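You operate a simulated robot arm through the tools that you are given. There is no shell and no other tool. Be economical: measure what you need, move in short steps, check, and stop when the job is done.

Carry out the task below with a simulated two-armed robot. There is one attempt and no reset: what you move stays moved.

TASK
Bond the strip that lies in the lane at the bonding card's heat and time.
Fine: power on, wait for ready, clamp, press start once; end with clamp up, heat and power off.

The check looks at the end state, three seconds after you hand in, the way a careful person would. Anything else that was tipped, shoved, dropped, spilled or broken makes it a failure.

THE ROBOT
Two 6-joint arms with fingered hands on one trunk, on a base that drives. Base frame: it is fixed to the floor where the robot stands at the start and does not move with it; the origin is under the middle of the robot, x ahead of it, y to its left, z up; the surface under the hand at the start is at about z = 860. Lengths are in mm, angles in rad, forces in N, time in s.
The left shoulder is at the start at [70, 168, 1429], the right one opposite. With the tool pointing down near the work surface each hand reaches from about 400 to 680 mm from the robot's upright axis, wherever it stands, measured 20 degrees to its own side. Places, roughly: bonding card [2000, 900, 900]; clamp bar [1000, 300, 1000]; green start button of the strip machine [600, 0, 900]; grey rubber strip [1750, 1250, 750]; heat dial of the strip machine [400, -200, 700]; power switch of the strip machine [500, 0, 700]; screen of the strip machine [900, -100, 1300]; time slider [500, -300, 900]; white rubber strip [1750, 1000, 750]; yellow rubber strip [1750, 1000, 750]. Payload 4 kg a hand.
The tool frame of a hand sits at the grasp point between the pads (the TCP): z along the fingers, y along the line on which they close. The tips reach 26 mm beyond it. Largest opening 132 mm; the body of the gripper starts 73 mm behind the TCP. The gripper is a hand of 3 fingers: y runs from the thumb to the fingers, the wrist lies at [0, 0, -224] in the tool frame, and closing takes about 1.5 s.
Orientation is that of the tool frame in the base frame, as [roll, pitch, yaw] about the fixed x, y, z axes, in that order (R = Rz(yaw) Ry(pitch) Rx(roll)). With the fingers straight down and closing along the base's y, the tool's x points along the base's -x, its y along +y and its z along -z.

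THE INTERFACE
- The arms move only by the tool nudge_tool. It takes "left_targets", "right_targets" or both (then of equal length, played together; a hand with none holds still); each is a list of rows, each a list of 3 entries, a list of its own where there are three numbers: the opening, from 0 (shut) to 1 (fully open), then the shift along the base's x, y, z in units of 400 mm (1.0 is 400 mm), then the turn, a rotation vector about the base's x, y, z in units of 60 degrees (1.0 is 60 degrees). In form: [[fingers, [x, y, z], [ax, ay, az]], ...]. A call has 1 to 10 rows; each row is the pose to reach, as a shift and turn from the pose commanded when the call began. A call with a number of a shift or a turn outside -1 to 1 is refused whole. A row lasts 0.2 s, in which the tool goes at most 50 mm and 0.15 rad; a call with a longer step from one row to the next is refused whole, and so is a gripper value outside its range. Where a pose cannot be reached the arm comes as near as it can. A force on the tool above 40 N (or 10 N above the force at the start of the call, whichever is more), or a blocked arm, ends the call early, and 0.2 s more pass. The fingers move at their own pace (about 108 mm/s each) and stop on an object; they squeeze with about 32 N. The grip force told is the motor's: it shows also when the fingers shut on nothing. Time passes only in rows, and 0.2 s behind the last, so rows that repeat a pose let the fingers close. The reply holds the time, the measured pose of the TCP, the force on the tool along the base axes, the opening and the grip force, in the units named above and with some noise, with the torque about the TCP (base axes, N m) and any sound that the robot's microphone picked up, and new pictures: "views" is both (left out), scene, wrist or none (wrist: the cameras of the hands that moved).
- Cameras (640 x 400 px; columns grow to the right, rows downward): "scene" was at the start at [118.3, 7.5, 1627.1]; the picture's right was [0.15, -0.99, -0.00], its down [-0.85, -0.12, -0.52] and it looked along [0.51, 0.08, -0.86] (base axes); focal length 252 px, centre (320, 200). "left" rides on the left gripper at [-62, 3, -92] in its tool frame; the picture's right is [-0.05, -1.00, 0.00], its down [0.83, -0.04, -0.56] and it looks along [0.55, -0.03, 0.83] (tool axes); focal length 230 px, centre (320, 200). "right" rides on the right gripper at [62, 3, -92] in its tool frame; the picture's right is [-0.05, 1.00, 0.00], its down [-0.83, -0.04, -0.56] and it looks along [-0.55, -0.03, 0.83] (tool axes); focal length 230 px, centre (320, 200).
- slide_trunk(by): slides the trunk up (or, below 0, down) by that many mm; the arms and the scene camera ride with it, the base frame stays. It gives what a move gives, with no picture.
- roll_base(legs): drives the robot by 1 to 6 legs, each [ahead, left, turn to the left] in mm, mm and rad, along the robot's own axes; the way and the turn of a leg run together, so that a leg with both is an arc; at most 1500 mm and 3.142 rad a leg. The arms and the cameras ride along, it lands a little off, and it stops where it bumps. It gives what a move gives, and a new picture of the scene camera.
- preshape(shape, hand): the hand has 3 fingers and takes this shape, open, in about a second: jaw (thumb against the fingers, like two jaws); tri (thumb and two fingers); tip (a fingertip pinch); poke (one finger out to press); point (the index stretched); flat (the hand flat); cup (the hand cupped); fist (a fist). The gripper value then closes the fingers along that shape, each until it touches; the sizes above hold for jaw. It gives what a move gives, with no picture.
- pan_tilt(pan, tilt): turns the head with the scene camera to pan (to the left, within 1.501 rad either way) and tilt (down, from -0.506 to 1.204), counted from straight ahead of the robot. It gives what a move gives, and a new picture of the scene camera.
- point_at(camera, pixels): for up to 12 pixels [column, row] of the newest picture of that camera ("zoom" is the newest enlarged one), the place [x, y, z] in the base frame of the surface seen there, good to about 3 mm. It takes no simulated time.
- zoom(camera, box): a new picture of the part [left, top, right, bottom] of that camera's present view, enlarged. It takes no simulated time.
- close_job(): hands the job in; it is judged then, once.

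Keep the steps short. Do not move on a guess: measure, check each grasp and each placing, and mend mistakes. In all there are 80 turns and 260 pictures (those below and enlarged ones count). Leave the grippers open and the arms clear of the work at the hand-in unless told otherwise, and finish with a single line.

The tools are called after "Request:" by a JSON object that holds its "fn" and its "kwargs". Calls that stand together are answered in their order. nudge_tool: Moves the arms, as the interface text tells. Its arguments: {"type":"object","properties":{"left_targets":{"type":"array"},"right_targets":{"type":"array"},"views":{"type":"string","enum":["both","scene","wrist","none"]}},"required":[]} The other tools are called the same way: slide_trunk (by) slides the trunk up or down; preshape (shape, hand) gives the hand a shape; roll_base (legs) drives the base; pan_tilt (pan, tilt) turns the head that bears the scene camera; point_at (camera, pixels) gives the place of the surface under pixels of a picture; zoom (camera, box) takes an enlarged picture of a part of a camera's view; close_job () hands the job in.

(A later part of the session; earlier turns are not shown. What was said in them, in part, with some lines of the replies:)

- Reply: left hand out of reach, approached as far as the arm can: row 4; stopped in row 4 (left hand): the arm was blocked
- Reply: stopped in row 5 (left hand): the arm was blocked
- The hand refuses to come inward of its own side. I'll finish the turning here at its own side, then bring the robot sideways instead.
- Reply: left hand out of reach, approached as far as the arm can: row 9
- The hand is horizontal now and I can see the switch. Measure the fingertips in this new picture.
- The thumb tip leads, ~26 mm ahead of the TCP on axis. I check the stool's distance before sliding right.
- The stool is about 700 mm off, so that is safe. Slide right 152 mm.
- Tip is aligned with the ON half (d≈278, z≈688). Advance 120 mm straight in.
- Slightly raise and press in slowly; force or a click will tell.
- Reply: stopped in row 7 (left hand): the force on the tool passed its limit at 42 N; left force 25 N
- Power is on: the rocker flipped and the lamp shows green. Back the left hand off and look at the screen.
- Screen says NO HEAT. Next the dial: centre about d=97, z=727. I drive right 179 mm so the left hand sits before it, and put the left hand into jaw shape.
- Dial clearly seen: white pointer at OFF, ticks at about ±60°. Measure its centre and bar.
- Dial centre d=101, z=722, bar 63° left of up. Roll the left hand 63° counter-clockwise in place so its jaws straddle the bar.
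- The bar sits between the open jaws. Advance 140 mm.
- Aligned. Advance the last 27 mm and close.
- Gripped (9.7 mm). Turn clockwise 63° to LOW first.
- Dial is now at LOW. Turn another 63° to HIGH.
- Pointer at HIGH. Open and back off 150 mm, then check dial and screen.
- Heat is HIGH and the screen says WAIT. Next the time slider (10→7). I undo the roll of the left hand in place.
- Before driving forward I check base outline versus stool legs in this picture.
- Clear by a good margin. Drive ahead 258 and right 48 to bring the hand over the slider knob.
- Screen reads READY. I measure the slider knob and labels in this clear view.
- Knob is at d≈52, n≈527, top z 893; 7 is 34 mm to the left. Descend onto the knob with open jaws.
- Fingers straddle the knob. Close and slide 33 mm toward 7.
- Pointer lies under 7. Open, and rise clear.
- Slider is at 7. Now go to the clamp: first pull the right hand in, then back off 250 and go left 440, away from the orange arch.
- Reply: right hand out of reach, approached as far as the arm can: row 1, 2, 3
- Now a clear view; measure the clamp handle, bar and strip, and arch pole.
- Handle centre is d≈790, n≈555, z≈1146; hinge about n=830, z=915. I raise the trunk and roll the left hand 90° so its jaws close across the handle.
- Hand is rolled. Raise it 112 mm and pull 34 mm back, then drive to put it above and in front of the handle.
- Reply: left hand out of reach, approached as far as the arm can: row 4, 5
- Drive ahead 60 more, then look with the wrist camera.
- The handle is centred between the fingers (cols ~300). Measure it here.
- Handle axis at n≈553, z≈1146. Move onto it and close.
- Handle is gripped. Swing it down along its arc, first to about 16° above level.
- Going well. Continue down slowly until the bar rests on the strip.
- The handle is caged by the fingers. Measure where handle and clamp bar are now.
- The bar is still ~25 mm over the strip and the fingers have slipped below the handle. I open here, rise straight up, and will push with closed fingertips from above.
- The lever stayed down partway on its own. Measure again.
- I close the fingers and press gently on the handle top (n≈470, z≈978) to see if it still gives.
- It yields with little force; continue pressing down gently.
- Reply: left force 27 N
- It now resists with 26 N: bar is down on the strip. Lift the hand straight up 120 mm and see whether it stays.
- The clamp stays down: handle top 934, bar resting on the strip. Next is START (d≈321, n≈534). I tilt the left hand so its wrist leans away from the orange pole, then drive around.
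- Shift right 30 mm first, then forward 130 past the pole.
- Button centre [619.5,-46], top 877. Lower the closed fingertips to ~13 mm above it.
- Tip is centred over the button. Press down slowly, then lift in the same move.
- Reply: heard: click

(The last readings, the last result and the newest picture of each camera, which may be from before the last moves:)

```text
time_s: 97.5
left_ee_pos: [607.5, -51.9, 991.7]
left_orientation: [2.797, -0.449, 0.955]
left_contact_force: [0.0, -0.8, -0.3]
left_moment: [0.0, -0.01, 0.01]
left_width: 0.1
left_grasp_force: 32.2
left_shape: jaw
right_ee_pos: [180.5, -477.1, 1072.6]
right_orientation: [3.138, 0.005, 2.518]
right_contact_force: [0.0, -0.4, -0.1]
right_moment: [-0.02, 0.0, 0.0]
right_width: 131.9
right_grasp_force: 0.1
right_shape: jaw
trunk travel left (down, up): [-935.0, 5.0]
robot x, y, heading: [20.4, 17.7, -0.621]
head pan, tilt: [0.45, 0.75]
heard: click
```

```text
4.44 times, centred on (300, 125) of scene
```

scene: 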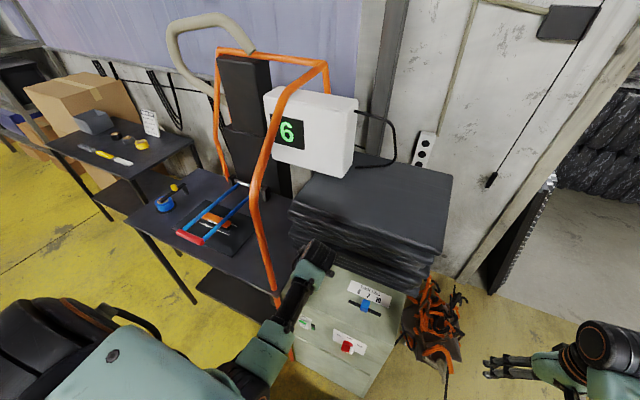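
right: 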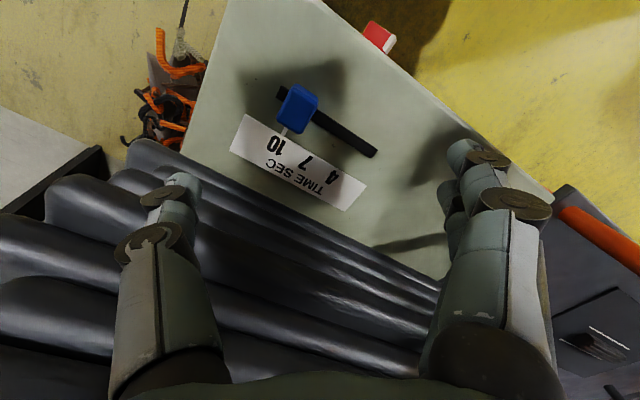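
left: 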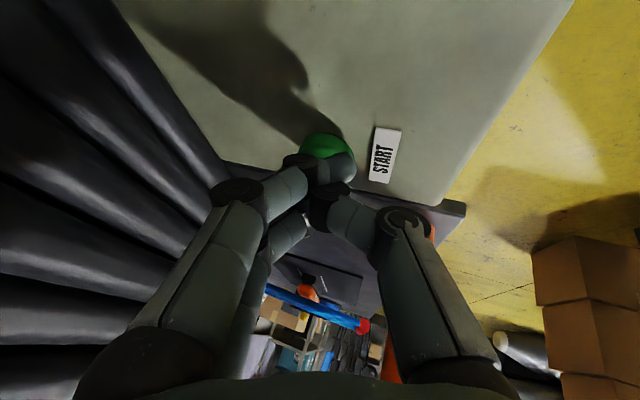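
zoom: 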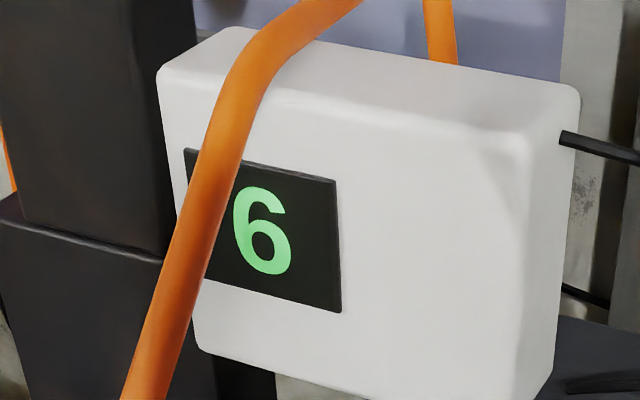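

Click heard and countdown shows 6. Raise the hand, undo the tilt, and drive back toward the clamp while the cycle runs.

Request:
{"fn": "nudge_tool", "kwargs": {"left_targets": [[0, [0, 0, 0.1], [0, 0, 0]], [0, [0, 0, 0.2], [0, 0, 0]], [0, [0, 0, 0.28], [0, 0, 0]]], "views": "none"}}

Request:
{"fn": "roll_base", "kwargs": {"legs": [[-230, 0, 0]]}}

Request:
{"fn": "nudge_tool", "kwargs": {"left_targets": [[1, [0, 0, 0], [-0.104, 0.074, 0]], [1, [0, 0, 0], [-0.208, 0.148, 0]], [1, [0, 0, 0], [-0.311, 0.2215, 0]]], "views": "none"}}

Request:
{"fn": "roll_base", "kwargs": {"legs": [[0, 490, 0]]}}

Request:
{"fn": "zoom", "kwargs": {"camera": "scene", "box": [240, 60, 420, 180]}}

```text
time_s: 98.3
left_ee_pos: [607.3, -50.6, 1105.0]
left_orientation: [2.8, -0.448, 0.955]
left_contact_force: [-0.1, -0.6, -0.2]
left_moment: [0.02, -0.05, -0.01]
left_width: 0.0
left_grasp_force: 31.8
left_shape: jaw
right_ee_pos: [182.4, -478.1, 1073.0]
right_orientation: [3.138, 0.005, 2.518]
right_contact_force: [-0.1, -0.5, 0.0]
right_moment: [0.0, 0.02, 0.04]
right_width: 132.0
right_grasp_force: 0.1
right_shape: jaw
trunk travel left (down, up): [-935.0, 5.0]
robot x, y, heading: [16.0, 13.1, -0.623]
head pan, tilt: [0.45, 0.75]
```

```text
time_s: 100.0
left_ee_pos: [424.3, 79.4, 1102.3]
left_orientation: [2.801, -0.451, 0.95]
left_contact_force: [-0.8, -0.5, 0.1]
left_moment: [0.0, 0.03, 0.02]
left_width: 0.1
left_grasp_force: 32.2
left_shape: jaw
right_ee_pos: [-2.0, -346.1, 1072.4]
right_orientation: [3.138, 0.002, 2.518]
right_contact_force: [-0.1, -0.1, -0.3]
right_moment: [0.01, 0.01, -0.01]
right_width: 131.6
right_grasp_force: 0.0
right_shape: jaw
trunk travel left (down, up): [-935.0, 5.0]
robot x, y, heading: [-165.7, 153.7, -0.629]
head pan, tilt: [0.45, 0.75]
```

scene: 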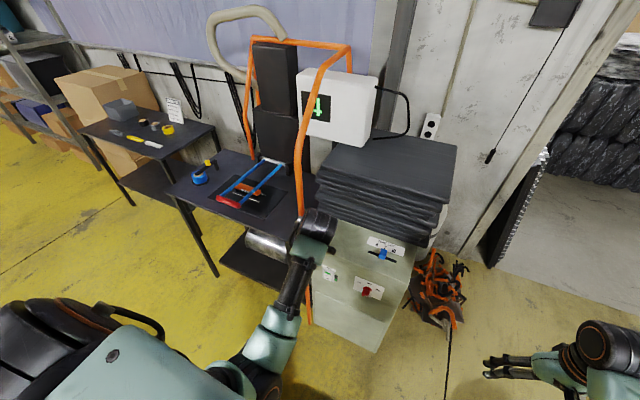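

```text
time_s: 100.8
left_ee_pos: [422.4, 82.2, 1105.5]
left_orientation: [2.796, -0.047, 0.951]
left_contact_force: [0.2, -0.1, 0.0]
left_moment: [-0.01, -0.01, -0.01]
left_width: 131.8
left_grasp_force: 0.2
left_shape: jaw
right_ee_pos: [-4.3, -342.3, 1075.1]
right_orientation: [3.14, 0.006, 2.517]
right_contact_force: [0.3, 0.4, 0.7]
right_moment: [0.01, -0.02, 0.02]
right_width: 131.7
right_grasp_force: 0.0
right_shape: jaw
trunk travel left (down, up): [-935.0, 5.0]
robot x, y, heading: [-173.0, 150.6, -0.621]
head pan, tilt: [0.45, 0.75]
```

```text
time_s: 103.7
left_ee_pos: [707.0, 461.5, 1104.3]
left_orientation: [2.797, -0.052, 0.935]
left_contact_force: [0.0, -0.4, -0.3]
left_moment: [0.04, -0.03, -0.01]
left_width: 131.6
left_grasp_force: 0.0
left_shape: jaw
right_ee_pos: [274.3, 43.2, 1072.4]
right_orientation: [3.137, 0.004, 2.501]
right_contact_force: [1.0, 0.3, -0.2]
right_moment: [0.02, -0.03, 0.0]
right_width: 131.8
right_grasp_force: 0.0
right_shape: jaw
trunk travel left (down, up): [-935.0, 5.0]
robot x, y, heading: [116.2, 541.2, -0.644]
head pan, tilt: [0.45, 0.75]
```

scene: 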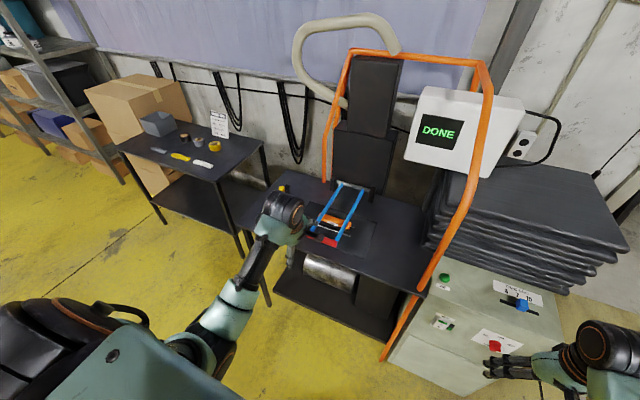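

```text
3.33 times, centred on (330, 120) of scene
```

zoom: 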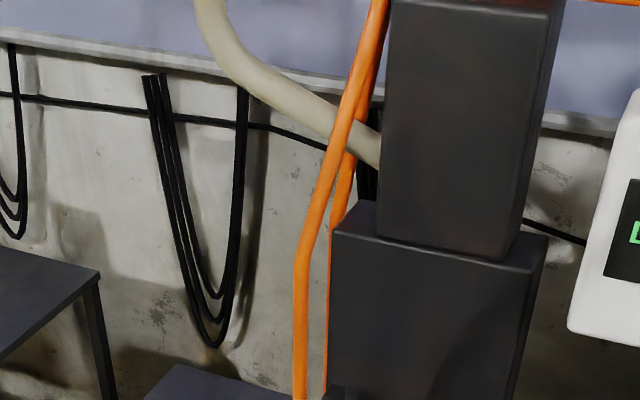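

Screen says DONE. Now raise the clamp: drive ahead 140 to bring the open hand above the handle.

Request:
{"fn": "roll_base", "kwargs": {"legs": [[140, -8, 0.02]]}}

Request:
{"fn": "nudge_tool", "kwargs": {"left_targets": [[0.7, [0, 0, 0], [0, 0, 0]], [0.7, [0, 0, 0], [0, 0, 0]]], "views": "wrist"}}

```text
time_s: 105.0
left_ee_pos: [812.8, 388.8, 1105.4]
left_orientation: [2.793, -0.052, 0.956]
left_contact_force: [-0.2, -0.3, 0.6]
left_moment: [-0.05, -0.02, 0.0]
left_width: 131.9
left_grasp_force: 0.0
left_shape: jaw
right_ee_pos: [389.8, -39.7, 1074.0]
right_orientation: [3.137, 0.008, 2.521]
right_contact_force: [0.1, 0.5, 0.1]
right_moment: [0.01, -0.02, -0.03]
right_width: 131.9
right_grasp_force: 0.0
right_shape: jaw
trunk travel left (down, up): [-935.0, 5.0]
robot x, y, heading: [225.4, 454.0, -0.618]
head pan, tilt: [0.45, 0.75]
```

scene: 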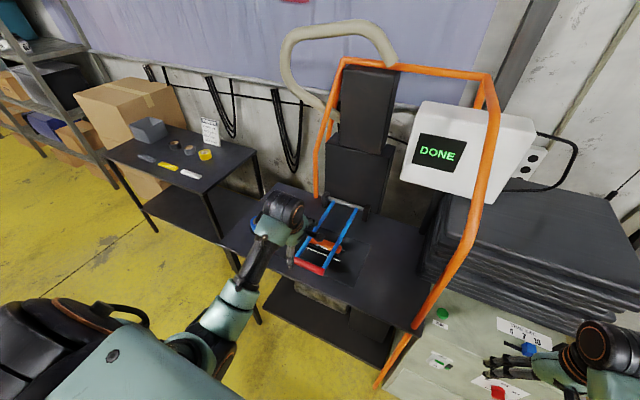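

```text
time_s: 105.6
left_ee_pos: [814.2, 388.2, 1104.2]
left_orientation: [2.796, -0.05, 0.956]
left_contact_force: [0.0, -0.4, -0.1]
left_moment: [0.01, 0.01, -0.01]
left_width: 92.8
left_grasp_force: 0.1
left_shape: jaw
right_ee_pos: [389.9, -38.3, 1073.3]
right_orientation: [3.138, 0.004, 2.522]
right_contact_force: [-0.2, 0.0, -0.3]
right_moment: [0.01, -0.04, -0.02]
right_width: 131.9
right_grasp_force: 0.1
right_shape: jaw
trunk travel left (down, up): [-935.0, 5.0]
robot x, y, heading: [222.9, 452.1, -0.621]
head pan, tilt: [0.45, 0.75]
```

left: 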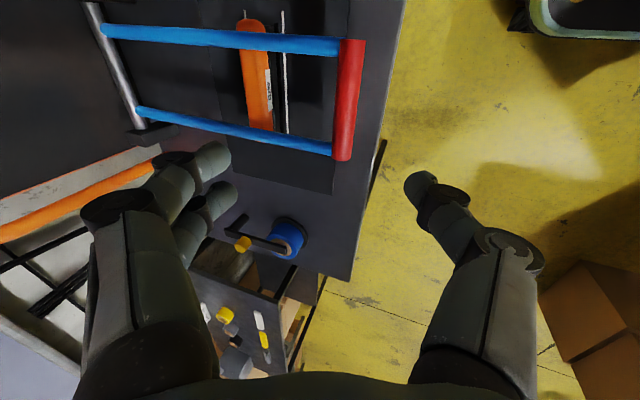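

Request:
{"fn": "point_at", "kwargs": {"camera": "left", "pixels": [[352, 50], [349, 90], [344, 130], [341, 152], [340, 100], [356, 100], [333, 46], [330, 148], [258, 80]]}}

```text
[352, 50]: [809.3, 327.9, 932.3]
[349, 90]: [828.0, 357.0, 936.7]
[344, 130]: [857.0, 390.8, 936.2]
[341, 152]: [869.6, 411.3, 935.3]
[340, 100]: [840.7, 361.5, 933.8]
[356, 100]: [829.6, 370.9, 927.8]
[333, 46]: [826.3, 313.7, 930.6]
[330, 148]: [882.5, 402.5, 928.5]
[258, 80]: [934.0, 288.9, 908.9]
```

Handle ridge n≈470, z≈936. Descend around it and close.

Request:
{"fn": "nudge_tool", "kwargs": {"left_targets": [[0.7, [0.02, -0.014, -0.1], [0, 0, 0]], [0.7, [0.04, -0.028, -0.2], [0, 0, 0]], [0.7, [0.06, -0.043, -0.3], [0, 0, 0]], [0.7, [0.063, -0.045, -0.38], [0, 0, 0]], [0.7, [0.063, -0.045, -0.44], [0, 0, 0]], [0.7, [0.063, -0.045, -0.44], [0, 0, 0]], [0, [0.063, -0.045, -0.44], [0, 0, 0]], [0, [0.063, -0.045, -0.44], [0, 0, 0]], [0, [0.063, -0.045, -0.44], [0, 0, 0]], [0, [0.063, -0.045, -0.44], [0, 0, 0]]], "views": "wrist"}}

```text
time_s: 107.8
left_ee_pos: [841.1, 366.9, 928.6]
left_orientation: [2.796, -0.051, 0.957]
left_contact_force: [3.8, -2.2, -1.6]
left_moment: [0.01, 0.06, 0.04]
left_width: 0.0
left_grasp_force: 32.1
left_shape: jaw
right_ee_pos: [392.2, -42.1, 1072.5]
right_orientation: [3.137, 0.003, 2.521]
right_contact_force: [-0.1, -0.2, 0.0]
right_moment: [0.0, -0.04, -0.04]
right_width: 131.9
right_grasp_force: 0.0
right_shape: jaw
trunk travel left (down, up): [-935.0, 5.0]
robot x, y, heading: [221.3, 451.6, -0.621]
head pan, tilt: [0.45, 0.75]
```

left: 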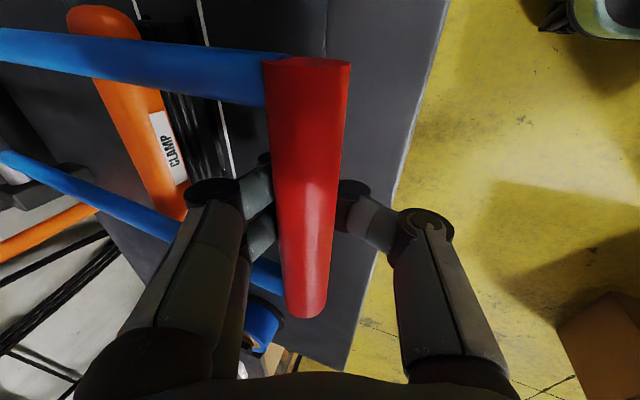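

Fingers closed beneath the handle. Lift it along its arc back up.

Request:
{"fn": "nudge_tool", "kwargs": {"left_targets": [[0, [0.006, -0.004, 0.046], [0, 0, 0]], [0, [0.013, -0.009, 0.0925], [0, 0, 0]], [0, [0.035, -0.025, 0.1825], [0, 0, 0]], [0, [0.063, -0.045, 0.27], [0, 0, 0]], [0, [0.1, -0.071, 0.354], [0, 0, 0]], [0, [0.143, -0.1015, 0.4325], [0, 0, 0]], [0, [0.183, -0.13, 0.4925], [0, 0, 0]], [0, [0.183, -0.13, 0.4925], [0, 0, 0]]], "views": "both"}}

Request:
{"fn": "point_at", "kwargs": {"camera": "left", "pixels": [[300, 90], [300, 150], [310, 120]]}}

```text
time_s: 109.6
left_ee_pos: [914.0, 317.9, 1126.4]
left_orientation: [2.798, -0.05, 0.956]
left_contact_force: [-0.5, 0.1, 0.8]
left_moment: [-0.05, 0.02, -0.01]
left_width: 0.1
left_grasp_force: 32.1
left_shape: jaw
right_ee_pos: [390.3, -40.6, 1073.1]
right_orientation: [3.138, 0.005, 2.523]
right_contact_force: [0.7, 0.2, 0.0]
right_moment: [0.01, -0.01, -0.01]
right_width: 131.9
right_grasp_force: 0.1
right_shape: jaw
trunk travel left (down, up): [-935.0, 5.0]
robot x, y, heading: [222.0, 456.0, -0.623]
head pan, tilt: [0.45, 0.75]
```

scene: 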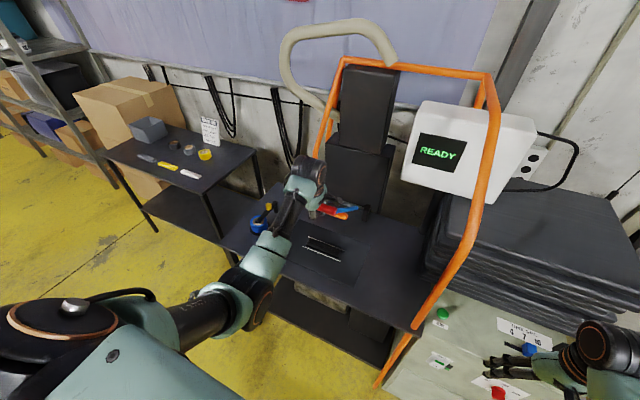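
left: 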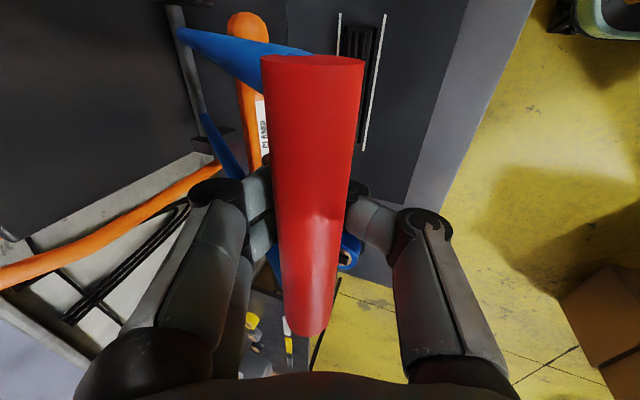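

```text
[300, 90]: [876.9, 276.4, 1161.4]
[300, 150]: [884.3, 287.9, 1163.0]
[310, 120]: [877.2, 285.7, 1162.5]
```

Handle is back at its original height (1162). Open and withdraw up and back; check that it stays.

Request:
{"fn": "nudge_tool", "kwargs": {"left_targets": [[0.5, [0, 0, 0], [0, 0, 0]], [0.8, [0, 0, 0], [0, 0, 0]], [0.8, [0, 0, 0], [0, 0, 0]], [0.8, [-0.025, 0.018, 0.09], [0, 0, 0]], [0.8, [-0.05, 0.036, 0.18], [0, 0, 0]], [0.8, [-0.07, 0.05, 0.22], [0, 0, 0]], [0.8, [-0.07, 0.05, 0.22], [0, 0, 0]]], "views": "wrist"}}

Request:
{"fn": "point_at", "kwargs": {"camera": "left", "pixels": [[303, 90], [303, 130]]}}

```text
time_s: 111.2
left_ee_pos: [885.1, 338.2, 1213.7]
left_orientation: [2.797, -0.051, 0.955]
left_contact_force: [1.0, 0.0, -0.5]
left_moment: [0.0, 0.01, 0.03]
left_width: 105.4
left_grasp_force: 0.1
left_shape: jaw
right_ee_pos: [391.6, -39.7, 1072.3]
right_orientation: [3.14, 0.004, 2.523]
right_contact_force: [-0.3, 0.0, 0.3]
right_moment: [0.01, -0.02, 0.0]
right_width: 131.8
right_grasp_force: 0.1
right_shape: jaw
trunk travel left (down, up): [-935.0, 5.0]
robot x, y, heading: [223.8, 452.6, -0.622]
head pan, tilt: [0.45, 0.75]
```

left: 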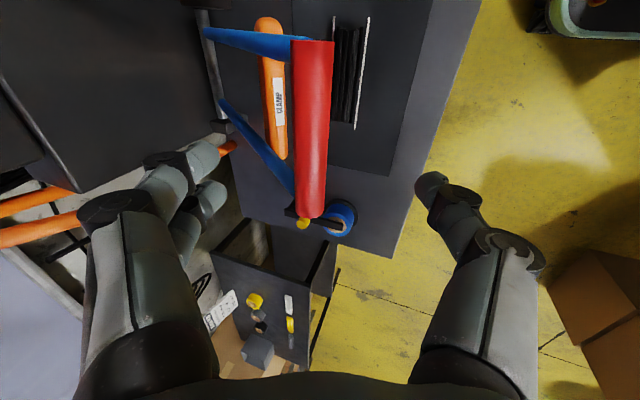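

```text
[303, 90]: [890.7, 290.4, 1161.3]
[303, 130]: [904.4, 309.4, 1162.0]
```

Clamp stays up. Now heat off: back off, slide right in front of the dial, lower the trunk.

Request:
{"fn": "roll_base", "kwargs": {"legs": [[-255, 0, 0], [0, -640, 0]]}}

Request:
{"fn": "slide_trunk", "kwargs": {"by": -390}}

Request:
{"fn": "nudge_tool", "kwargs": {"left_targets": [[0.8, [0, 0, -0.02], [-0.0677, -0.0951, 0]], [0.8, [0, 0, -0.04], [-0.1354, -0.1902, 0]], [0.8, [0, 0, -0.06], [-0.2031, -0.2853, 0]], [0.8, [0, 0, -0.08], [-0.2708, -0.3804, 0]], [0.8, [0, 0, -0.1], [-0.3385, -0.4755, 0]], [0.8, [0, 0, -0.12], [-0.4062, -0.5706, 0]], [0.8, [0, 0, -0.14], [-0.4739, -0.6657, 0]], [0.8, [0, 0, -0.16], [-0.5416, -0.7608, 0]], [0.8, [0, 0, -0.18], [-0.6093, -0.8559, 0]], [0.8, [0, 0, -0.2], [-0.677, -0.951, 0]]], "views": "both"}}

```text
time_s: 116.2
left_ee_pos: [306.3, -30.0, 1212.5]
left_orientation: [2.797, -0.05, 0.955]
left_contact_force: [-0.3, -0.3, -0.1]
left_moment: [-0.02, -0.04, 0.02]
left_width: 105.3
left_grasp_force: 0.1
left_shape: jaw
right_ee_pos: [-189.0, -407.0, 1073.0]
right_orientation: [3.14, 0.006, 2.52]
right_contact_force: [0.1, 0.1, -0.2]
right_moment: [-0.01, -0.02, 0.01]
right_width: 131.9
right_grasp_force: 0.1
right_shape: jaw
trunk travel left (down, up): [-935.0, 5.0]
robot x, y, heading: [-357.6, 85.0, -0.619]
head pan, tilt: [0.45, 0.75]
```

scene: 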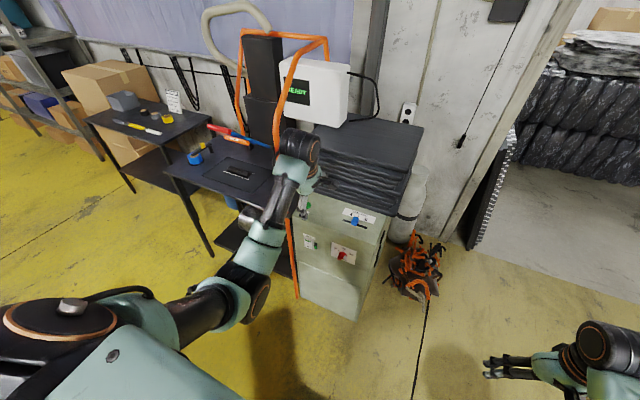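

```text
time_s: 120.0
left_ee_pos: [305.9, -32.0, 823.2]
left_orientation: [2.8, -0.05, 0.955]
left_contact_force: [0.2, -0.2, -0.1]
left_moment: [0.0, 0.01, 0.01]
left_width: 105.3
left_grasp_force: 0.0
left_shape: jaw
right_ee_pos: [-189.8, -408.4, 682.8]
right_orientation: [3.138, 0.004, 2.518]
right_contact_force: [-0.3, 0.6, 1.3]
right_moment: [0.03, 0.04, 0.02]
right_width: 131.9
right_grasp_force: 0.1
right_shape: jaw
trunk travel left (down, up): [-545.0, 395.0]
robot x, y, heading: [-357.1, 86.7, -0.621]
head pan, tilt: [0.45, 0.75]
```

```text
time_s: 122.2
left_ee_pos: [307.6, -27.5, 747.0]
left_orientation: [1.618, -0.017, 1.014]
left_contact_force: [-0.3, 1.0, -0.1]
left_moment: [-0.02, -0.01, 0.0]
left_width: 105.4
left_grasp_force: 0.0
left_shape: jaw
left hand out of reach, approached as far as the arm can: row 10
right_ee_pos: [-190.2, -407.4, 683.8]
right_orientation: [3.137, 0.006, 2.521]
right_contact_force: [-1.2, 0.7, 0.2]
right_moment: [-0.02, 0.03, 0.03]
right_width: 131.8
right_grasp_force: 0.1
right_shape: jaw
trunk travel left (down, up): [-545.0, 395.0]
robot x, y, heading: [-354.5, 86.3, -0.619]
head pan, tilt: [0.45, 0.75]
```

scene: 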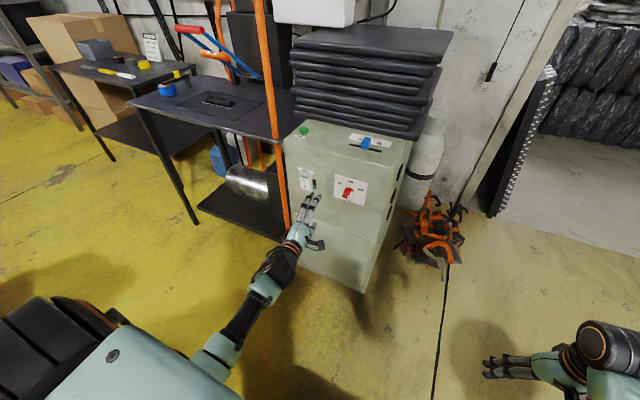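
left: 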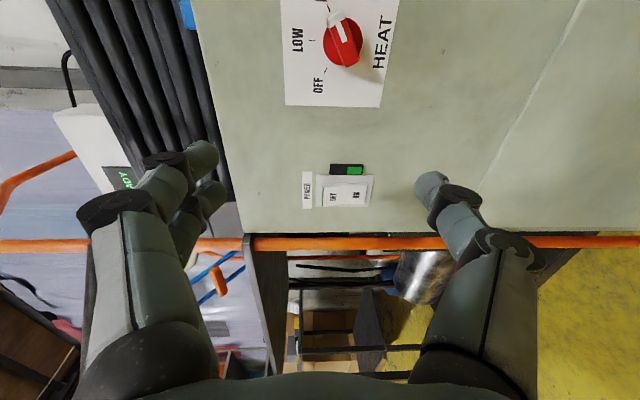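

Nearly horizontal. Now roll 27° to match the bar at HIGH, and shift in front of the dial.

Request:
{"fn": "nudge_tool", "kwargs": {"left_targets": [[0.8, [-0.016, -0.0224, -0.0125], [-0.0824, 0.0443, -0.0096]], [0.8, [-0.032, -0.0448, -0.025], [-0.1648, 0.0885, -0.0191]], [0.8, [-0.048, -0.0672, -0.0375], [-0.2472, 0.1328, -0.0287]], [0.8, [-0.064, -0.0896, -0.05], [-0.3296, 0.177, -0.0382]], [0.8, [-0.08, -0.112, -0.0625], [-0.412, 0.2213, -0.0478]], [0.8, [-0.08, -0.112, -0.0625], [-0.412, 0.2213, -0.0478]]], "views": "wrist"}}

```text
time_s: 123.6
left_ee_pos: [265.6, -83.8, 717.0]
left_orientation: [1.62, 0.349, 0.995]
left_contact_force: [0.6, -0.1, 0.0]
left_moment: [0.0, 0.01, 0.0]
left_width: 105.5
left_grasp_force: 0.1
left_shape: jaw
left hand out of reach, approached as far as the arm can: row 1, 2, 4, 5
right_ee_pos: [-189.2, -408.8, 683.7]
right_orientation: [3.138, 0.005, 2.52]
right_contact_force: [0.7, 0.4, 0.6]
right_moment: [0.0, 0.0, -0.02]
right_width: 132.1
right_grasp_force: 0.1
right_shape: jaw
trunk travel left (down, up): [-545.0, 395.0]
robot x, y, heading: [-357.2, 83.0, -0.623]
head pan, tilt: [0.45, 0.75]
```

left: 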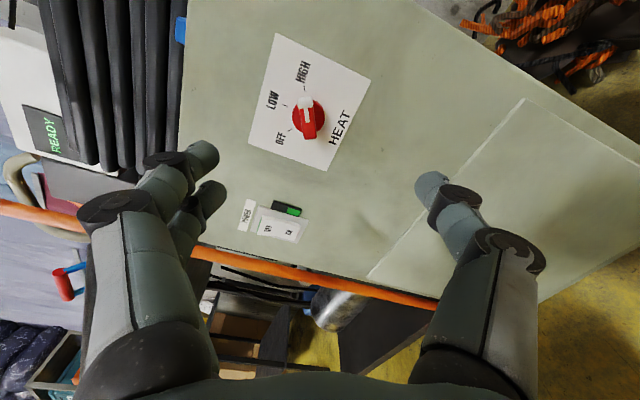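

Correct the small residual turn and advance to n≈380 (about 40 mm short).

Request:
{"fn": "nudge_tool", "kwargs": {"left_targets": [[0.8, [0.051, -0.027, 0.003], [-0.024, 0.006, -0.0044]], [0.8, [0.102, -0.054, 0.005], [-0.048, 0.012, -0.0088]], [0.8, [0.154, -0.082, 0.0075], [-0.072, 0.018, -0.0132]], [0.8, [0.205, -0.109, 0.01], [-0.096, 0.024, -0.0176]], [0.8, [0.256, -0.136, 0.0125], [-0.12, 0.03, -0.022]], [0.8, [0.256, -0.136, 0.0125], [-0.12, 0.03, -0.022]]], "views": "wrist"}}

Request:
{"fn": "zoom", "kwargs": {"camera": "left", "box": [200, 40, 440, 240]}}

```text
time_s: 125.0
left_ee_pos: [377.6, -128.3, 727.0]
left_orientation: [1.457, 0.592, 0.881]
left_contact_force: [0.3, -0.1, 0.2]
left_moment: [0.01, 0.03, 0.01]
left_width: 105.2
left_grasp_force: 0.1
left_shape: jaw
left hand out of reach, approached as far as the arm can: row 1, 2
right_ee_pos: [-189.2, -408.3, 683.2]
right_orientation: [3.138, 0.006, 2.521]
right_contact_force: [-1.1, 1.0, 0.6]
right_moment: [0.03, 0.04, 0.03]
right_width: 131.9
right_grasp_force: 0.1
right_shape: jaw
trunk travel left (down, up): [-545.0, 395.0]
robot x, y, heading: [-355.1, 83.8, -0.618]
head pan, tilt: [0.45, 0.75]
```

left: 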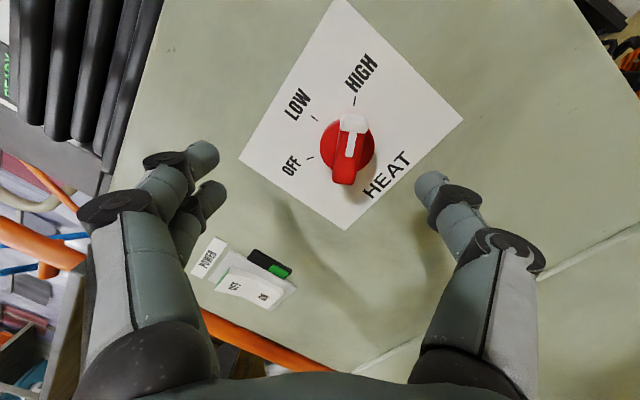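

```text
2.00 times, centred on (320, 140) of left
```

zoom: 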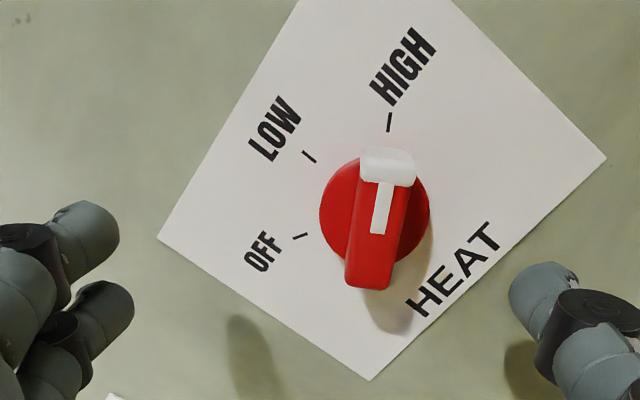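

Slightly over-rotated and 13 mm off; correct both.

Request:
{"fn": "nudge_tool", "kwargs": {"left_targets": [[0.8, [-0.01, -0.014, -0.006], [0.074, 0.002, 0.006]], [0.8, [-0.0195, -0.027, -0.0125], [0.148, 0.004, 0.012]], [0.8, [-0.0195, -0.027, -0.0125], [0.148, 0.004, 0.012]]], "views": "wrist"}}

```text
time_s: 125.8
left_ee_pos: [371.7, -138.5, 721.8]
left_orientation: [1.572, 0.47, 0.952]
left_contact_force: [-0.3, -0.5, 0.0]
left_moment: [-0.01, -0.01, -0.01]
left_width: 105.8
left_grasp_force: 0.0
left_shape: jaw
right_ee_pos: [-190.3, -408.4, 683.0]
right_orientation: [3.138, 0.006, 2.521]
right_contact_force: [0.5, -0.7, 1.0]
right_moment: [0.0, 0.03, 0.03]
right_width: 132.0
right_grasp_force: 0.1
right_shape: jaw
trunk travel left (down, up): [-545.0, 395.0]
robot x, y, heading: [-360.3, 86.1, -0.619]
head pan, tilt: [0.45, 0.75]
```

left: 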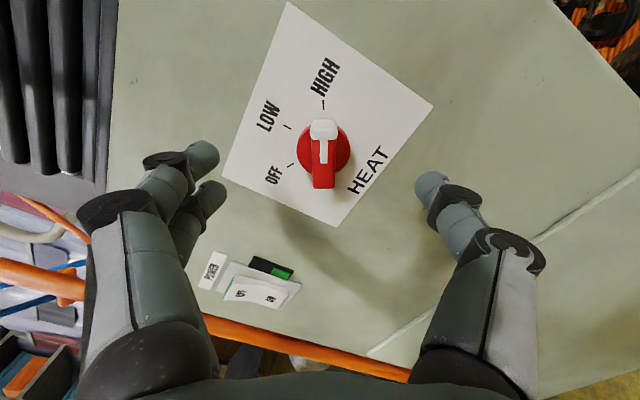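

Aligned with the bar. Advance 27 mm and close.

Request:
{"fn": "nudge_tool", "kwargs": {"left_targets": [[0.8, [0.027, -0.0195, 0], [0, 0, 0]], [0.8, [0.054, -0.038, 0], [0, 0, 0]], [0.3, [0.054, -0.038, 0], [0, 0, 0]], [0, [0.054, -0.038, 0], [0, 0, 0]], [0, [0.054, -0.038, 0], [0, 0, 0]], [0, [0.054, -0.038, 0], [0, 0, 0]], [0, [0.054, -0.038, 0], [0, 0, 0]]], "views": "wrist"}}

```text
time_s: 127.4
left_ee_pos: [392.1, -154.1, 722.4]
left_orientation: [1.571, 0.471, 0.952]
left_contact_force: [2.7, -2.1, 0.3]
left_moment: [-0.06, -0.03, 0.05]
left_width: 9.5
left_grasp_force: 31.6
left_shape: jaw
right_ee_pos: [-189.3, -407.7, 683.2]
right_orientation: [3.138, 0.005, 2.521]
right_contact_force: [-0.5, -0.1, -0.6]
right_moment: [0.0, 0.02, -0.03]
right_width: 132.1
right_grasp_force: 0.0
right_shape: jaw
trunk travel left (down, up): [-545.0, 395.0]
robot x, y, heading: [-355.4, 87.3, -0.62]
head pan, tilt: [0.45, 0.75]
```

left: 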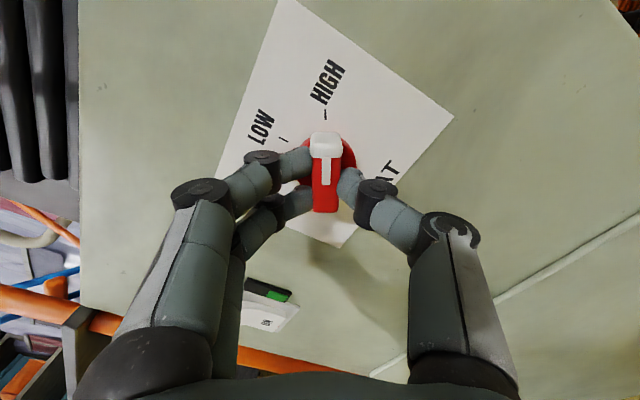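

Gripped. Turn counter-clockwise 63° twice, back to OFF.

Request:
{"fn": "nudge_tool", "kwargs": {"left_targets": [[0, [0, 0, 0], [-0.0856, 0.0609, 0]], [0, [0, 0, 0], [-0.1712, 0.1218, 0]], [0, [0, 0, 0], [-0.2568, 0.1827, 0]], [0, [0, 0, 0], [-0.3424, 0.2436, 0]], [0, [0, 0, 0], [-0.428, 0.3045, 0]], [0, [0, 0, 0], [-0.5136, 0.3654, 0]], [0, [0, 0, 0], [-0.5992, 0.4263, 0]], [0, [0, 0, 0], [-0.6848, 0.4872, 0]], [0, [0, 0, 0], [-0.7704, 0.5481, 0]], [0, [0, 0, 0], [-0.856, 0.609, 0]]], "views": "none"}}

Request:
{"fn": "nudge_tool", "kwargs": {"left_targets": [[0, [0, 0, 0], [-0.0856, 0.0609, 0]], [0, [0, 0, 0], [-0.1712, 0.1218, 0]], [0, [0, 0, 0], [-0.2568, 0.1827, 0]], [0, [0, 0, 0], [-0.3424, 0.2436, 0]], [0, [0, 0, 0], [-0.428, 0.3045, 0]], [0, [0, 0, 0], [-0.5136, 0.3654, 0]], [0, [0, 0, 0], [-0.5992, 0.4263, 0]], [0, [0, 0, 0], [-0.6848, 0.4872, 0]], [0, [0, 0, 0], [-0.7704, 0.5481, 0]], [0, [0, 0, 0], [-0.865, 0.615, 0]]], "views": "wrist"}}

```text
time_s: 129.6
left_ee_pos: [393.0, -154.0, 719.2]
left_orientation: [-2.445, 1.565, -3.066]
left_contact_force: [7.1, 2.2, -6.8]
left_moment: [0.17, 0.08, 0.17]
left_width: 8.8
left_grasp_force: 31.6
left_shape: jaw
right_ee_pos: [-188.5, -407.8, 682.6]
right_orientation: [3.138, 0.003, 2.521]
right_contact_force: [-0.4, -1.2, 0.1]
right_moment: [0.0, 0.0, 0.01]
right_width: 131.9
right_grasp_force: 0.0
right_shape: jaw
trunk travel left (down, up): [-545.0, 395.0]
robot x, y, heading: [-357.5, 86.4, -0.623]
head pan, tilt: [0.45, 0.75]
```

```text
time_s: 131.8
left_ee_pos: [392.1, -155.2, 720.6]
left_orientation: [-1.574, 0.455, -2.192]
left_contact_force: [-5.2, -2.0, -14.5]
left_moment: [0.44, 0.14, -0.06]
left_width: 9.1
left_grasp_force: 32.1
left_shape: jaw
right_ee_pos: [-188.0, -408.9, 681.3]
right_orientation: [3.138, 0.003, 2.52]
right_contact_force: [-0.7, 0.0, -1.2]
right_moment: [-0.02, -0.01, 0.01]
right_width: 132.0
right_grasp_force: 0.0
right_shape: jaw
trunk travel left (down, up): [-545.0, 395.0]
robot x, y, heading: [-356.7, 84.8, -0.621]
head pan, tilt: [0.45, 0.75]
```

left: 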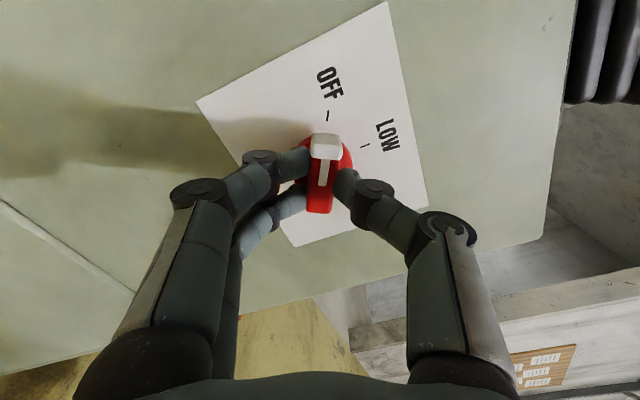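

Pointer at OFF. Open, back away 150 mm and look.

Request:
{"fn": "nudge_tool", "kwargs": {"left_targets": [[0.5, [0, 0, 0], [0, 0, 0]], [1, [0, 0, 0], [0, 0, 0]], [1, [0, 0, 0], [0, 0, 0]], [1, [-0.06, 0.043, 0], [0, 0, 0]], [1, [-0.14, 0.1, 0], [0, 0, 0]], [1, [-0.22, 0.157, 0], [0, 0, 0]], [1, [-0.28, 0.199, 0], [0, 0, 0]]], "views": "both"}}

Request:
{"fn": "zoom", "kwargs": {"camera": "left", "box": [220, 20, 420, 190]}}

Request:
{"fn": "zoom", "kwargs": {"camera": "scene", "box": [260, 0, 420, 110]}}

```text
time_s: 133.4
left_ee_pos: [279.4, -74.5, 723.3]
left_orientation: [-1.568, 0.459, -2.188]
left_contact_force: [0.1, 0.4, 0.8]
left_moment: [0.02, -0.02, -0.04]
left_width: 132.0
left_grasp_force: 0.0
left_shape: jaw
right_ee_pos: [-189.4, -407.4, 684.4]
right_orientation: [3.139, 0.005, 2.521]
right_contact_force: [0.2, -0.6, -0.1]
right_moment: [0.03, 0.01, 0.02]
right_width: 131.8
right_grasp_force: 0.1
right_shape: jaw
trunk travel left (down, up): [-545.0, 395.0]
robot x, y, heading: [-353.5, 84.7, -0.618]
head pan, tilt: [0.45, 0.75]
```

scene: 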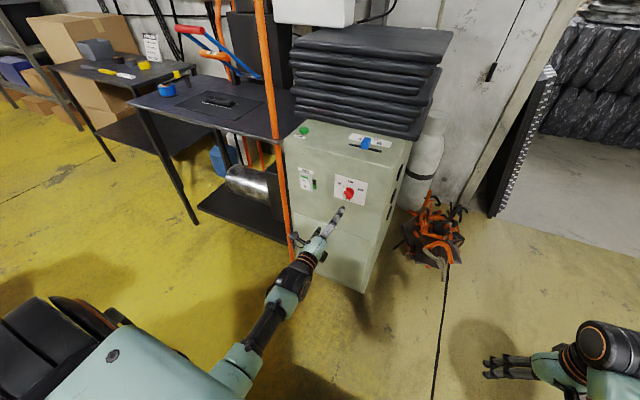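
left: 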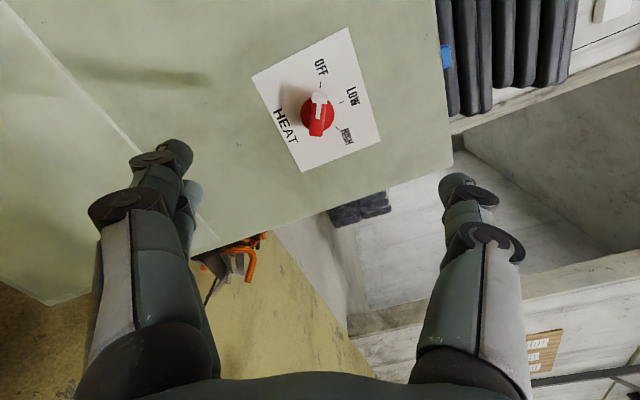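

```text
2.35 times, centred on (320, 105) of left
```

zoom: 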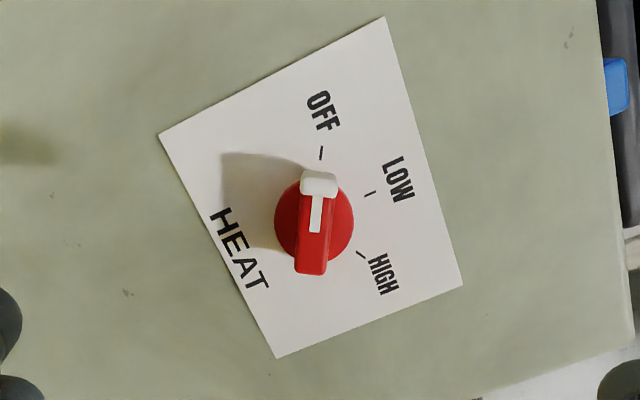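

```text
3.64 times, centred on (340, 55) of scene
```

zoom: 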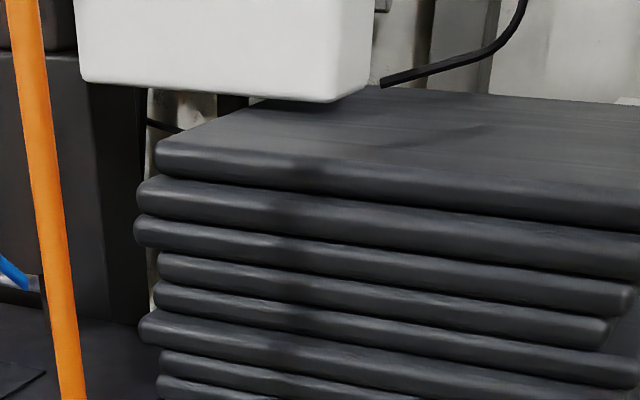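

Dial is at OFF. Now power off: undo the roll, take the poke shape, and move left 177 mm to the switch.

Request:
{"fn": "nudge_tool", "kwargs": {"left_targets": [[1, [0, 0, 0], [0.0856, -0.0609, 0]], [1, [0, 0, 0], [0.1712, -0.1218, 0]], [1, [0, 0, 0], [0.2568, -0.1827, 0]], [1, [0, 0, 0], [0.3424, -0.2436, 0]], [1, [0, 0, 0], [0.428, -0.3045, 0]], [1, [0, 0, 0], [0.5136, -0.3654, 0]], [1, [0, 0, 0], [0.5992, -0.4263, 0]], [1, [0, 0, 0], [0.6848, -0.4872, 0]], [1, [0, 0, 0], [0.7704, -0.5481, 0]], [1, [0, 0, 0], [0.856, -0.609, 0]]], "views": "none"}}

Request:
{"fn": "preshape", "kwargs": {"hand": "left", "shape": "poke"}}

Request:
{"fn": "roll_base", "kwargs": {"legs": [[0, 177, 0]]}}

Request:
{"fn": "nudge_tool", "kwargs": {"left_targets": [[1, [0, 0, 0], [0, 0, 0]]], "views": "wrist"}}

Request:
{"fn": "point_at", "kwargs": {"camera": "left", "pixels": [[318, 180], [318, 80], [318, 100], [318, 60], [318, 120]]}}

```text
time_s: 135.6
left_ee_pos: [279.4, -73.5, 722.9]
left_orientation: [-1.509, 1.563, -2.13]
left_contact_force: [-0.6, -0.8, 0.1]
left_moment: [0.0, -0.02, 0.02]
left_width: 132.0
left_grasp_force: 0.1
left_shape: jaw
right_ee_pos: [-190.3, -408.4, 683.0]
right_orientation: [3.137, 0.006, 2.52]
right_contact_force: [-0.5, -0.5, 0.2]
right_moment: [-0.02, -0.02, 0.0]
right_width: 131.9
right_grasp_force: 0.1
right_shape: jaw
trunk travel left (down, up): [-545.0, 395.0]
robot x, y, heading: [-358.2, 83.4, -0.617]
head pan, tilt: [0.45, 0.75]
```

```text
time_s: 136.5
left_ee_pos: [279.8, -74.2, 722.4]
left_orientation: [-1.537, 1.558, -2.161]
left_contact_force: [-0.9, -0.3, 0.4]
left_moment: [0.03, -0.02, 0.0]
left_width: 0.2
left_grasp_force: 0.1
left_shape: poke
right_ee_pos: [-190.4, -408.1, 683.1]
right_orientation: [3.138, 0.005, 2.521]
right_contact_force: [0.4, 0.4, 0.3]
right_moment: [0.02, -0.01, 0.0]
right_width: 131.9
right_grasp_force: 0.1
right_shape: jaw
trunk travel left (down, up): [-545.0, 395.0]
robot x, y, heading: [-351.5, 82.5, -0.621]
head pan, tilt: [0.45, 0.75]
```

```text
time_s: 137.9
left_ee_pos: [383.1, 68.9, 722.6]
left_orientation: [-1.534, 1.56, -2.151]
left_contact_force: [0.4, 0.8, 0.4]
left_moment: [0.03, 0.0, -0.02]
left_width: 0.0
left_grasp_force: 0.1
left_shape: poke
right_ee_pos: [-87.6, -265.0, 683.6]
right_orientation: [3.14, 0.006, 2.522]
right_contact_force: [-0.1, 1.3, -0.4]
right_moment: [-0.06, -0.02, -0.02]
right_width: 131.6
right_grasp_force: 0.1
right_shape: jaw
trunk travel left (down, up): [-545.0, 395.0]
robot x, y, heading: [-252.7, 231.9, -0.62]
head pan, tilt: [0.45, 0.75]
```

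scene: 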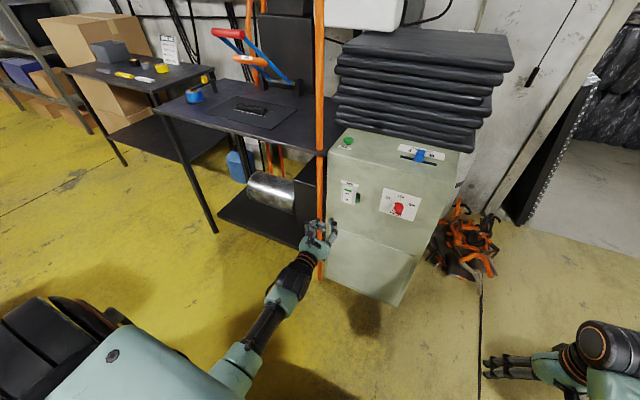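

```text
time_s: 138.3
left_ee_pos: [381.8, 69.0, 722.5]
left_orientation: [-1.509, 1.56, -2.131]
left_contact_force: [0.8, 1.4, 0.3]
left_moment: [0.0, 0.04, -0.01]
left_width: 0.2
left_grasp_force: 0.1
left_shape: poke
right_ee_pos: [-88.6, -265.3, 682.5]
right_orientation: [3.137, 0.003, 2.52]
right_contact_force: [0.0, 0.6, 0.1]
right_moment: [-0.03, -0.01, 0.02]
right_width: 132.0
right_grasp_force: 0.1
right_shape: jaw
trunk travel left (down, up): [-545.0, 395.0]
robot x, y, heading: [-253.2, 230.4, -0.623]
head pan, tilt: [0.45, 0.75]
```

left: 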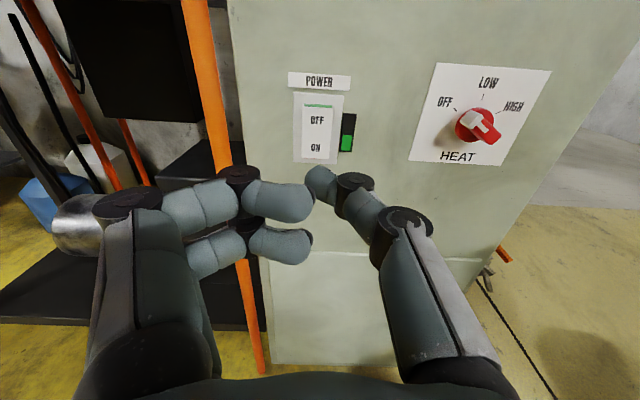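

```text
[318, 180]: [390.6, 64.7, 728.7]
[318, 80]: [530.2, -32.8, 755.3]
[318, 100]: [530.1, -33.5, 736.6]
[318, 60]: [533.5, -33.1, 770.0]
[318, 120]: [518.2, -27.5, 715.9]
```

OFF half is out at z≈716, d=278; the tip is lined up. Advance, then press slowly.

Request:
{"fn": "nudge_tool", "kwargs": {"left_targets": [[1, [0.065, -0.046, -0.004], [0, 0, 0]], [1, [0.13, -0.092, -0.007], [0, 0, 0]], [1, [0.195, -0.139, -0.007], [0, 0, 0]], [1, [0.245, -0.174, -0.007], [0, 0, 0]], [1, [0.262, -0.186, -0.007], [0, 0, 0]], [1, [0.278, -0.198, -0.007], [0, 0, 0]], [1, [0.29, -0.206, -0.007], [0, 0, 0]], [1, [0.302, -0.215, -0.007], [0, 0, 0]], [1, [0.314, -0.223, -0.007], [0, 0, 0]], [1, [0.322, -0.229, -0.007], [0, 0, 0]]], "views": "wrist"}}

```text
time_s: 140.3
left_ee_pos: [499.2, -17.1, 720.9]
left_orientation: [-1.44, 1.556, -2.067]
left_contact_force: [-23.5, 11.0, 9.5]
left_moment: [-0.03, -0.11, 0.06]
left_width: 0.2
left_grasp_force: 0.1
left_shape: poke
right_ee_pos: [-91.1, -263.1, 685.5]
right_orientation: [3.136, 0.01, 2.521]
right_contact_force: [0.2, -0.5, -0.1]
right_moment: [0.05, 0.01, -0.01]
right_width: 131.8
right_grasp_force: 0.0
right_shape: jaw
trunk travel left (down, up): [-545.0, 395.0]
robot x, y, heading: [-254.0, 229.0, -0.622]
head pan, tilt: [0.45, 0.75]
stopped in row 9 (left hand): the force on the tool passed its limit at 44 N (the readings are from after the stop); the commanded pose is now the measured one
```

left: 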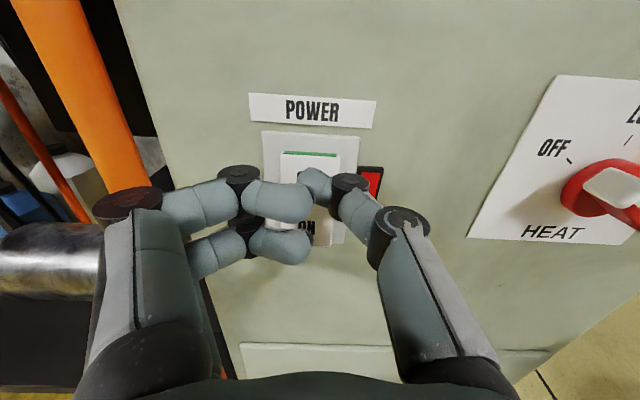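

Lamp is red: power off. Back out, re-open the hand and check everything.

Request:
{"fn": "nudge_tool", "kwargs": {"left_targets": [[1, [-0.08, 0.057, 0], [0, 0, 0]], [1, [-0.16, 0.114, 0], [0, 0, 0]], [1, [-0.24, 0.171, 0], [0, 0, 0]], [1, [-0.32, 0.228, 0], [0, 0, 0]]], "views": "none"}}

Request:
{"fn": "roll_base", "kwargs": {"legs": [[-100, 0, 0]]}}

Request:
{"fn": "preshape", "kwargs": {"hand": "left", "shape": "jaw"}}

Request:
{"fn": "pan_tilt", "kwargs": {"pan": 0.4, "tilt": 0.4}}

Request:
{"fn": "zoom", "kwargs": {"camera": "scene", "box": [200, 80, 400, 240]}}

Request:
{"fn": "zoom", "kwargs": {"camera": "scene", "box": [320, 200, 460, 320]}}

```text
time_s: 141.3
left_ee_pos: [373.6, 72.3, 718.1]
left_orientation: [-1.937, 1.558, -2.558]
left_contact_force: [-0.6, 0.3, 0.2]
left_moment: [0.0, 0.0, -0.03]
left_width: 0.1
left_grasp_force: 0.0
left_shape: poke
right_ee_pos: [-88.1, -264.1, 683.4]
right_orientation: [3.138, 0.004, 2.52]
right_contact_force: [-0.3, 0.0, -0.1]
right_moment: [0.03, -0.02, 0.03]
right_width: 132.0
right_grasp_force: 0.2
right_shape: jaw
trunk travel left (down, up): [-545.0, 395.0]
robot x, y, heading: [-251.7, 231.9, -0.617]
head pan, tilt: [0.45, 0.75]
```

```text
time_s: 142.5
left_ee_pos: [292.8, 128.5, 717.6]
left_orientation: [-1.931, 1.556, -2.549]
left_contact_force: [-0.4, 0.5, 0.0]
left_moment: [0.02, -0.02, -0.01]
left_width: 0.2
left_grasp_force: 0.0
left_shape: poke
right_ee_pos: [-169.7, -206.6, 685.1]
right_orientation: [3.139, 0.006, 2.521]
right_contact_force: [-0.2, -0.3, -0.2]
right_moment: [-0.01, -0.01, 0.03]
right_width: 131.9
right_grasp_force: 0.0
right_shape: jaw
trunk travel left (down, up): [-545.0, 395.0]
robot x, y, heading: [-335.9, 286.6, -0.623]
head pan, tilt: [0.45, 0.75]
```

scene: 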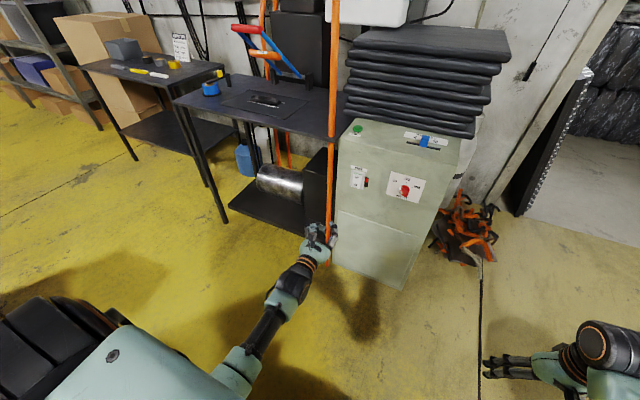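

```text
time_s: 143.4
left_ee_pos: [293.5, 127.7, 717.2]
left_orientation: [-1.978, 1.556, -2.598]
left_contact_force: [0.0, 0.0, 1.0]
left_moment: [0.01, -0.03, 0.0]
left_width: 132.0
left_grasp_force: 0.0
left_shape: jaw
right_ee_pos: [-169.3, -206.3, 682.8]
right_orientation: [3.138, 0.005, 2.52]
right_contact_force: [0.9, 0.4, -0.8]
right_moment: [-0.01, 0.0, -0.01]
right_width: 131.8
right_grasp_force: 0.1
right_shape: jaw
trunk travel left (down, up): [-545.0, 395.0]
robot x, y, heading: [-332.7, 287.5, -0.62]
head pan, tilt: [0.45, 0.75]
```

```text
time_s: 144.2
left_ee_pos: [292.0, 128.7, 716.3]
left_orientation: [-1.979, 1.555, -2.601]
left_contact_force: [0.0, 0.6, 0.1]
left_moment: [0.01, 0.02, 0.0]
left_width: 132.0
left_grasp_force: 0.1
left_shape: jaw
right_ee_pos: [-170.0, -207.1, 684.2]
right_orientation: [3.139, 0.005, 2.519]
right_contact_force: [0.0, -1.1, 0.4]
right_moment: [0.0, 0.0, 0.0]
right_width: 132.0
right_grasp_force: 0.1
right_shape: jaw
trunk travel left (down, up): [-545.0, 395.0]
robot x, y, heading: [-338.3, 287.1, -0.62]
head pan, tilt: [0.4, 0.4]
```

scene: 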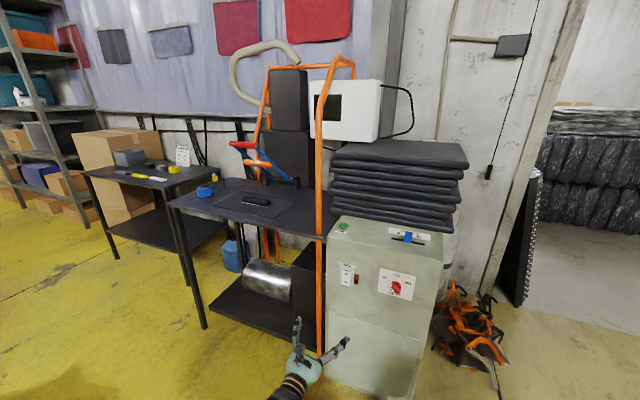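

```text
2.50 times, centred on (300, 160) of scene
```

zoom: 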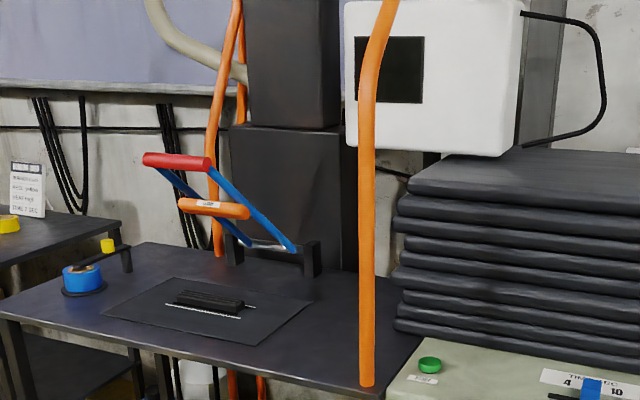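

```text
3.33 times, centred on (390, 260) of scene
```

zoom: 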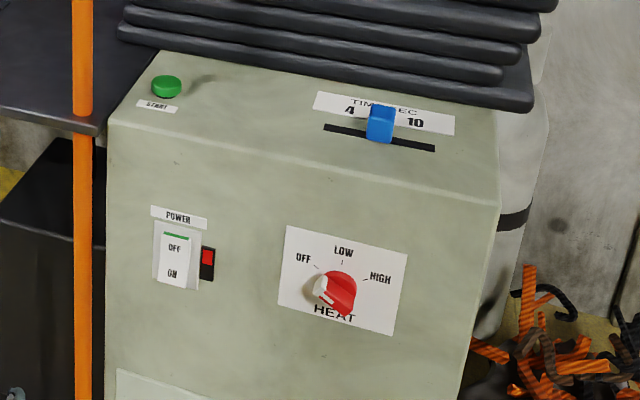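

Clamp is up, the strip lies in the lane, heat and power are off, the screen is dark, and both hands are open and clear. Handing in.

Request:
{"fn": "close_job", "kwargs": {}}

```text
The job is handed in.
```

I bonded the black strip in the lane at HIGH heat for 7 s with one start press; the screen showed DONE, and I left the clamp up and heat and power off.
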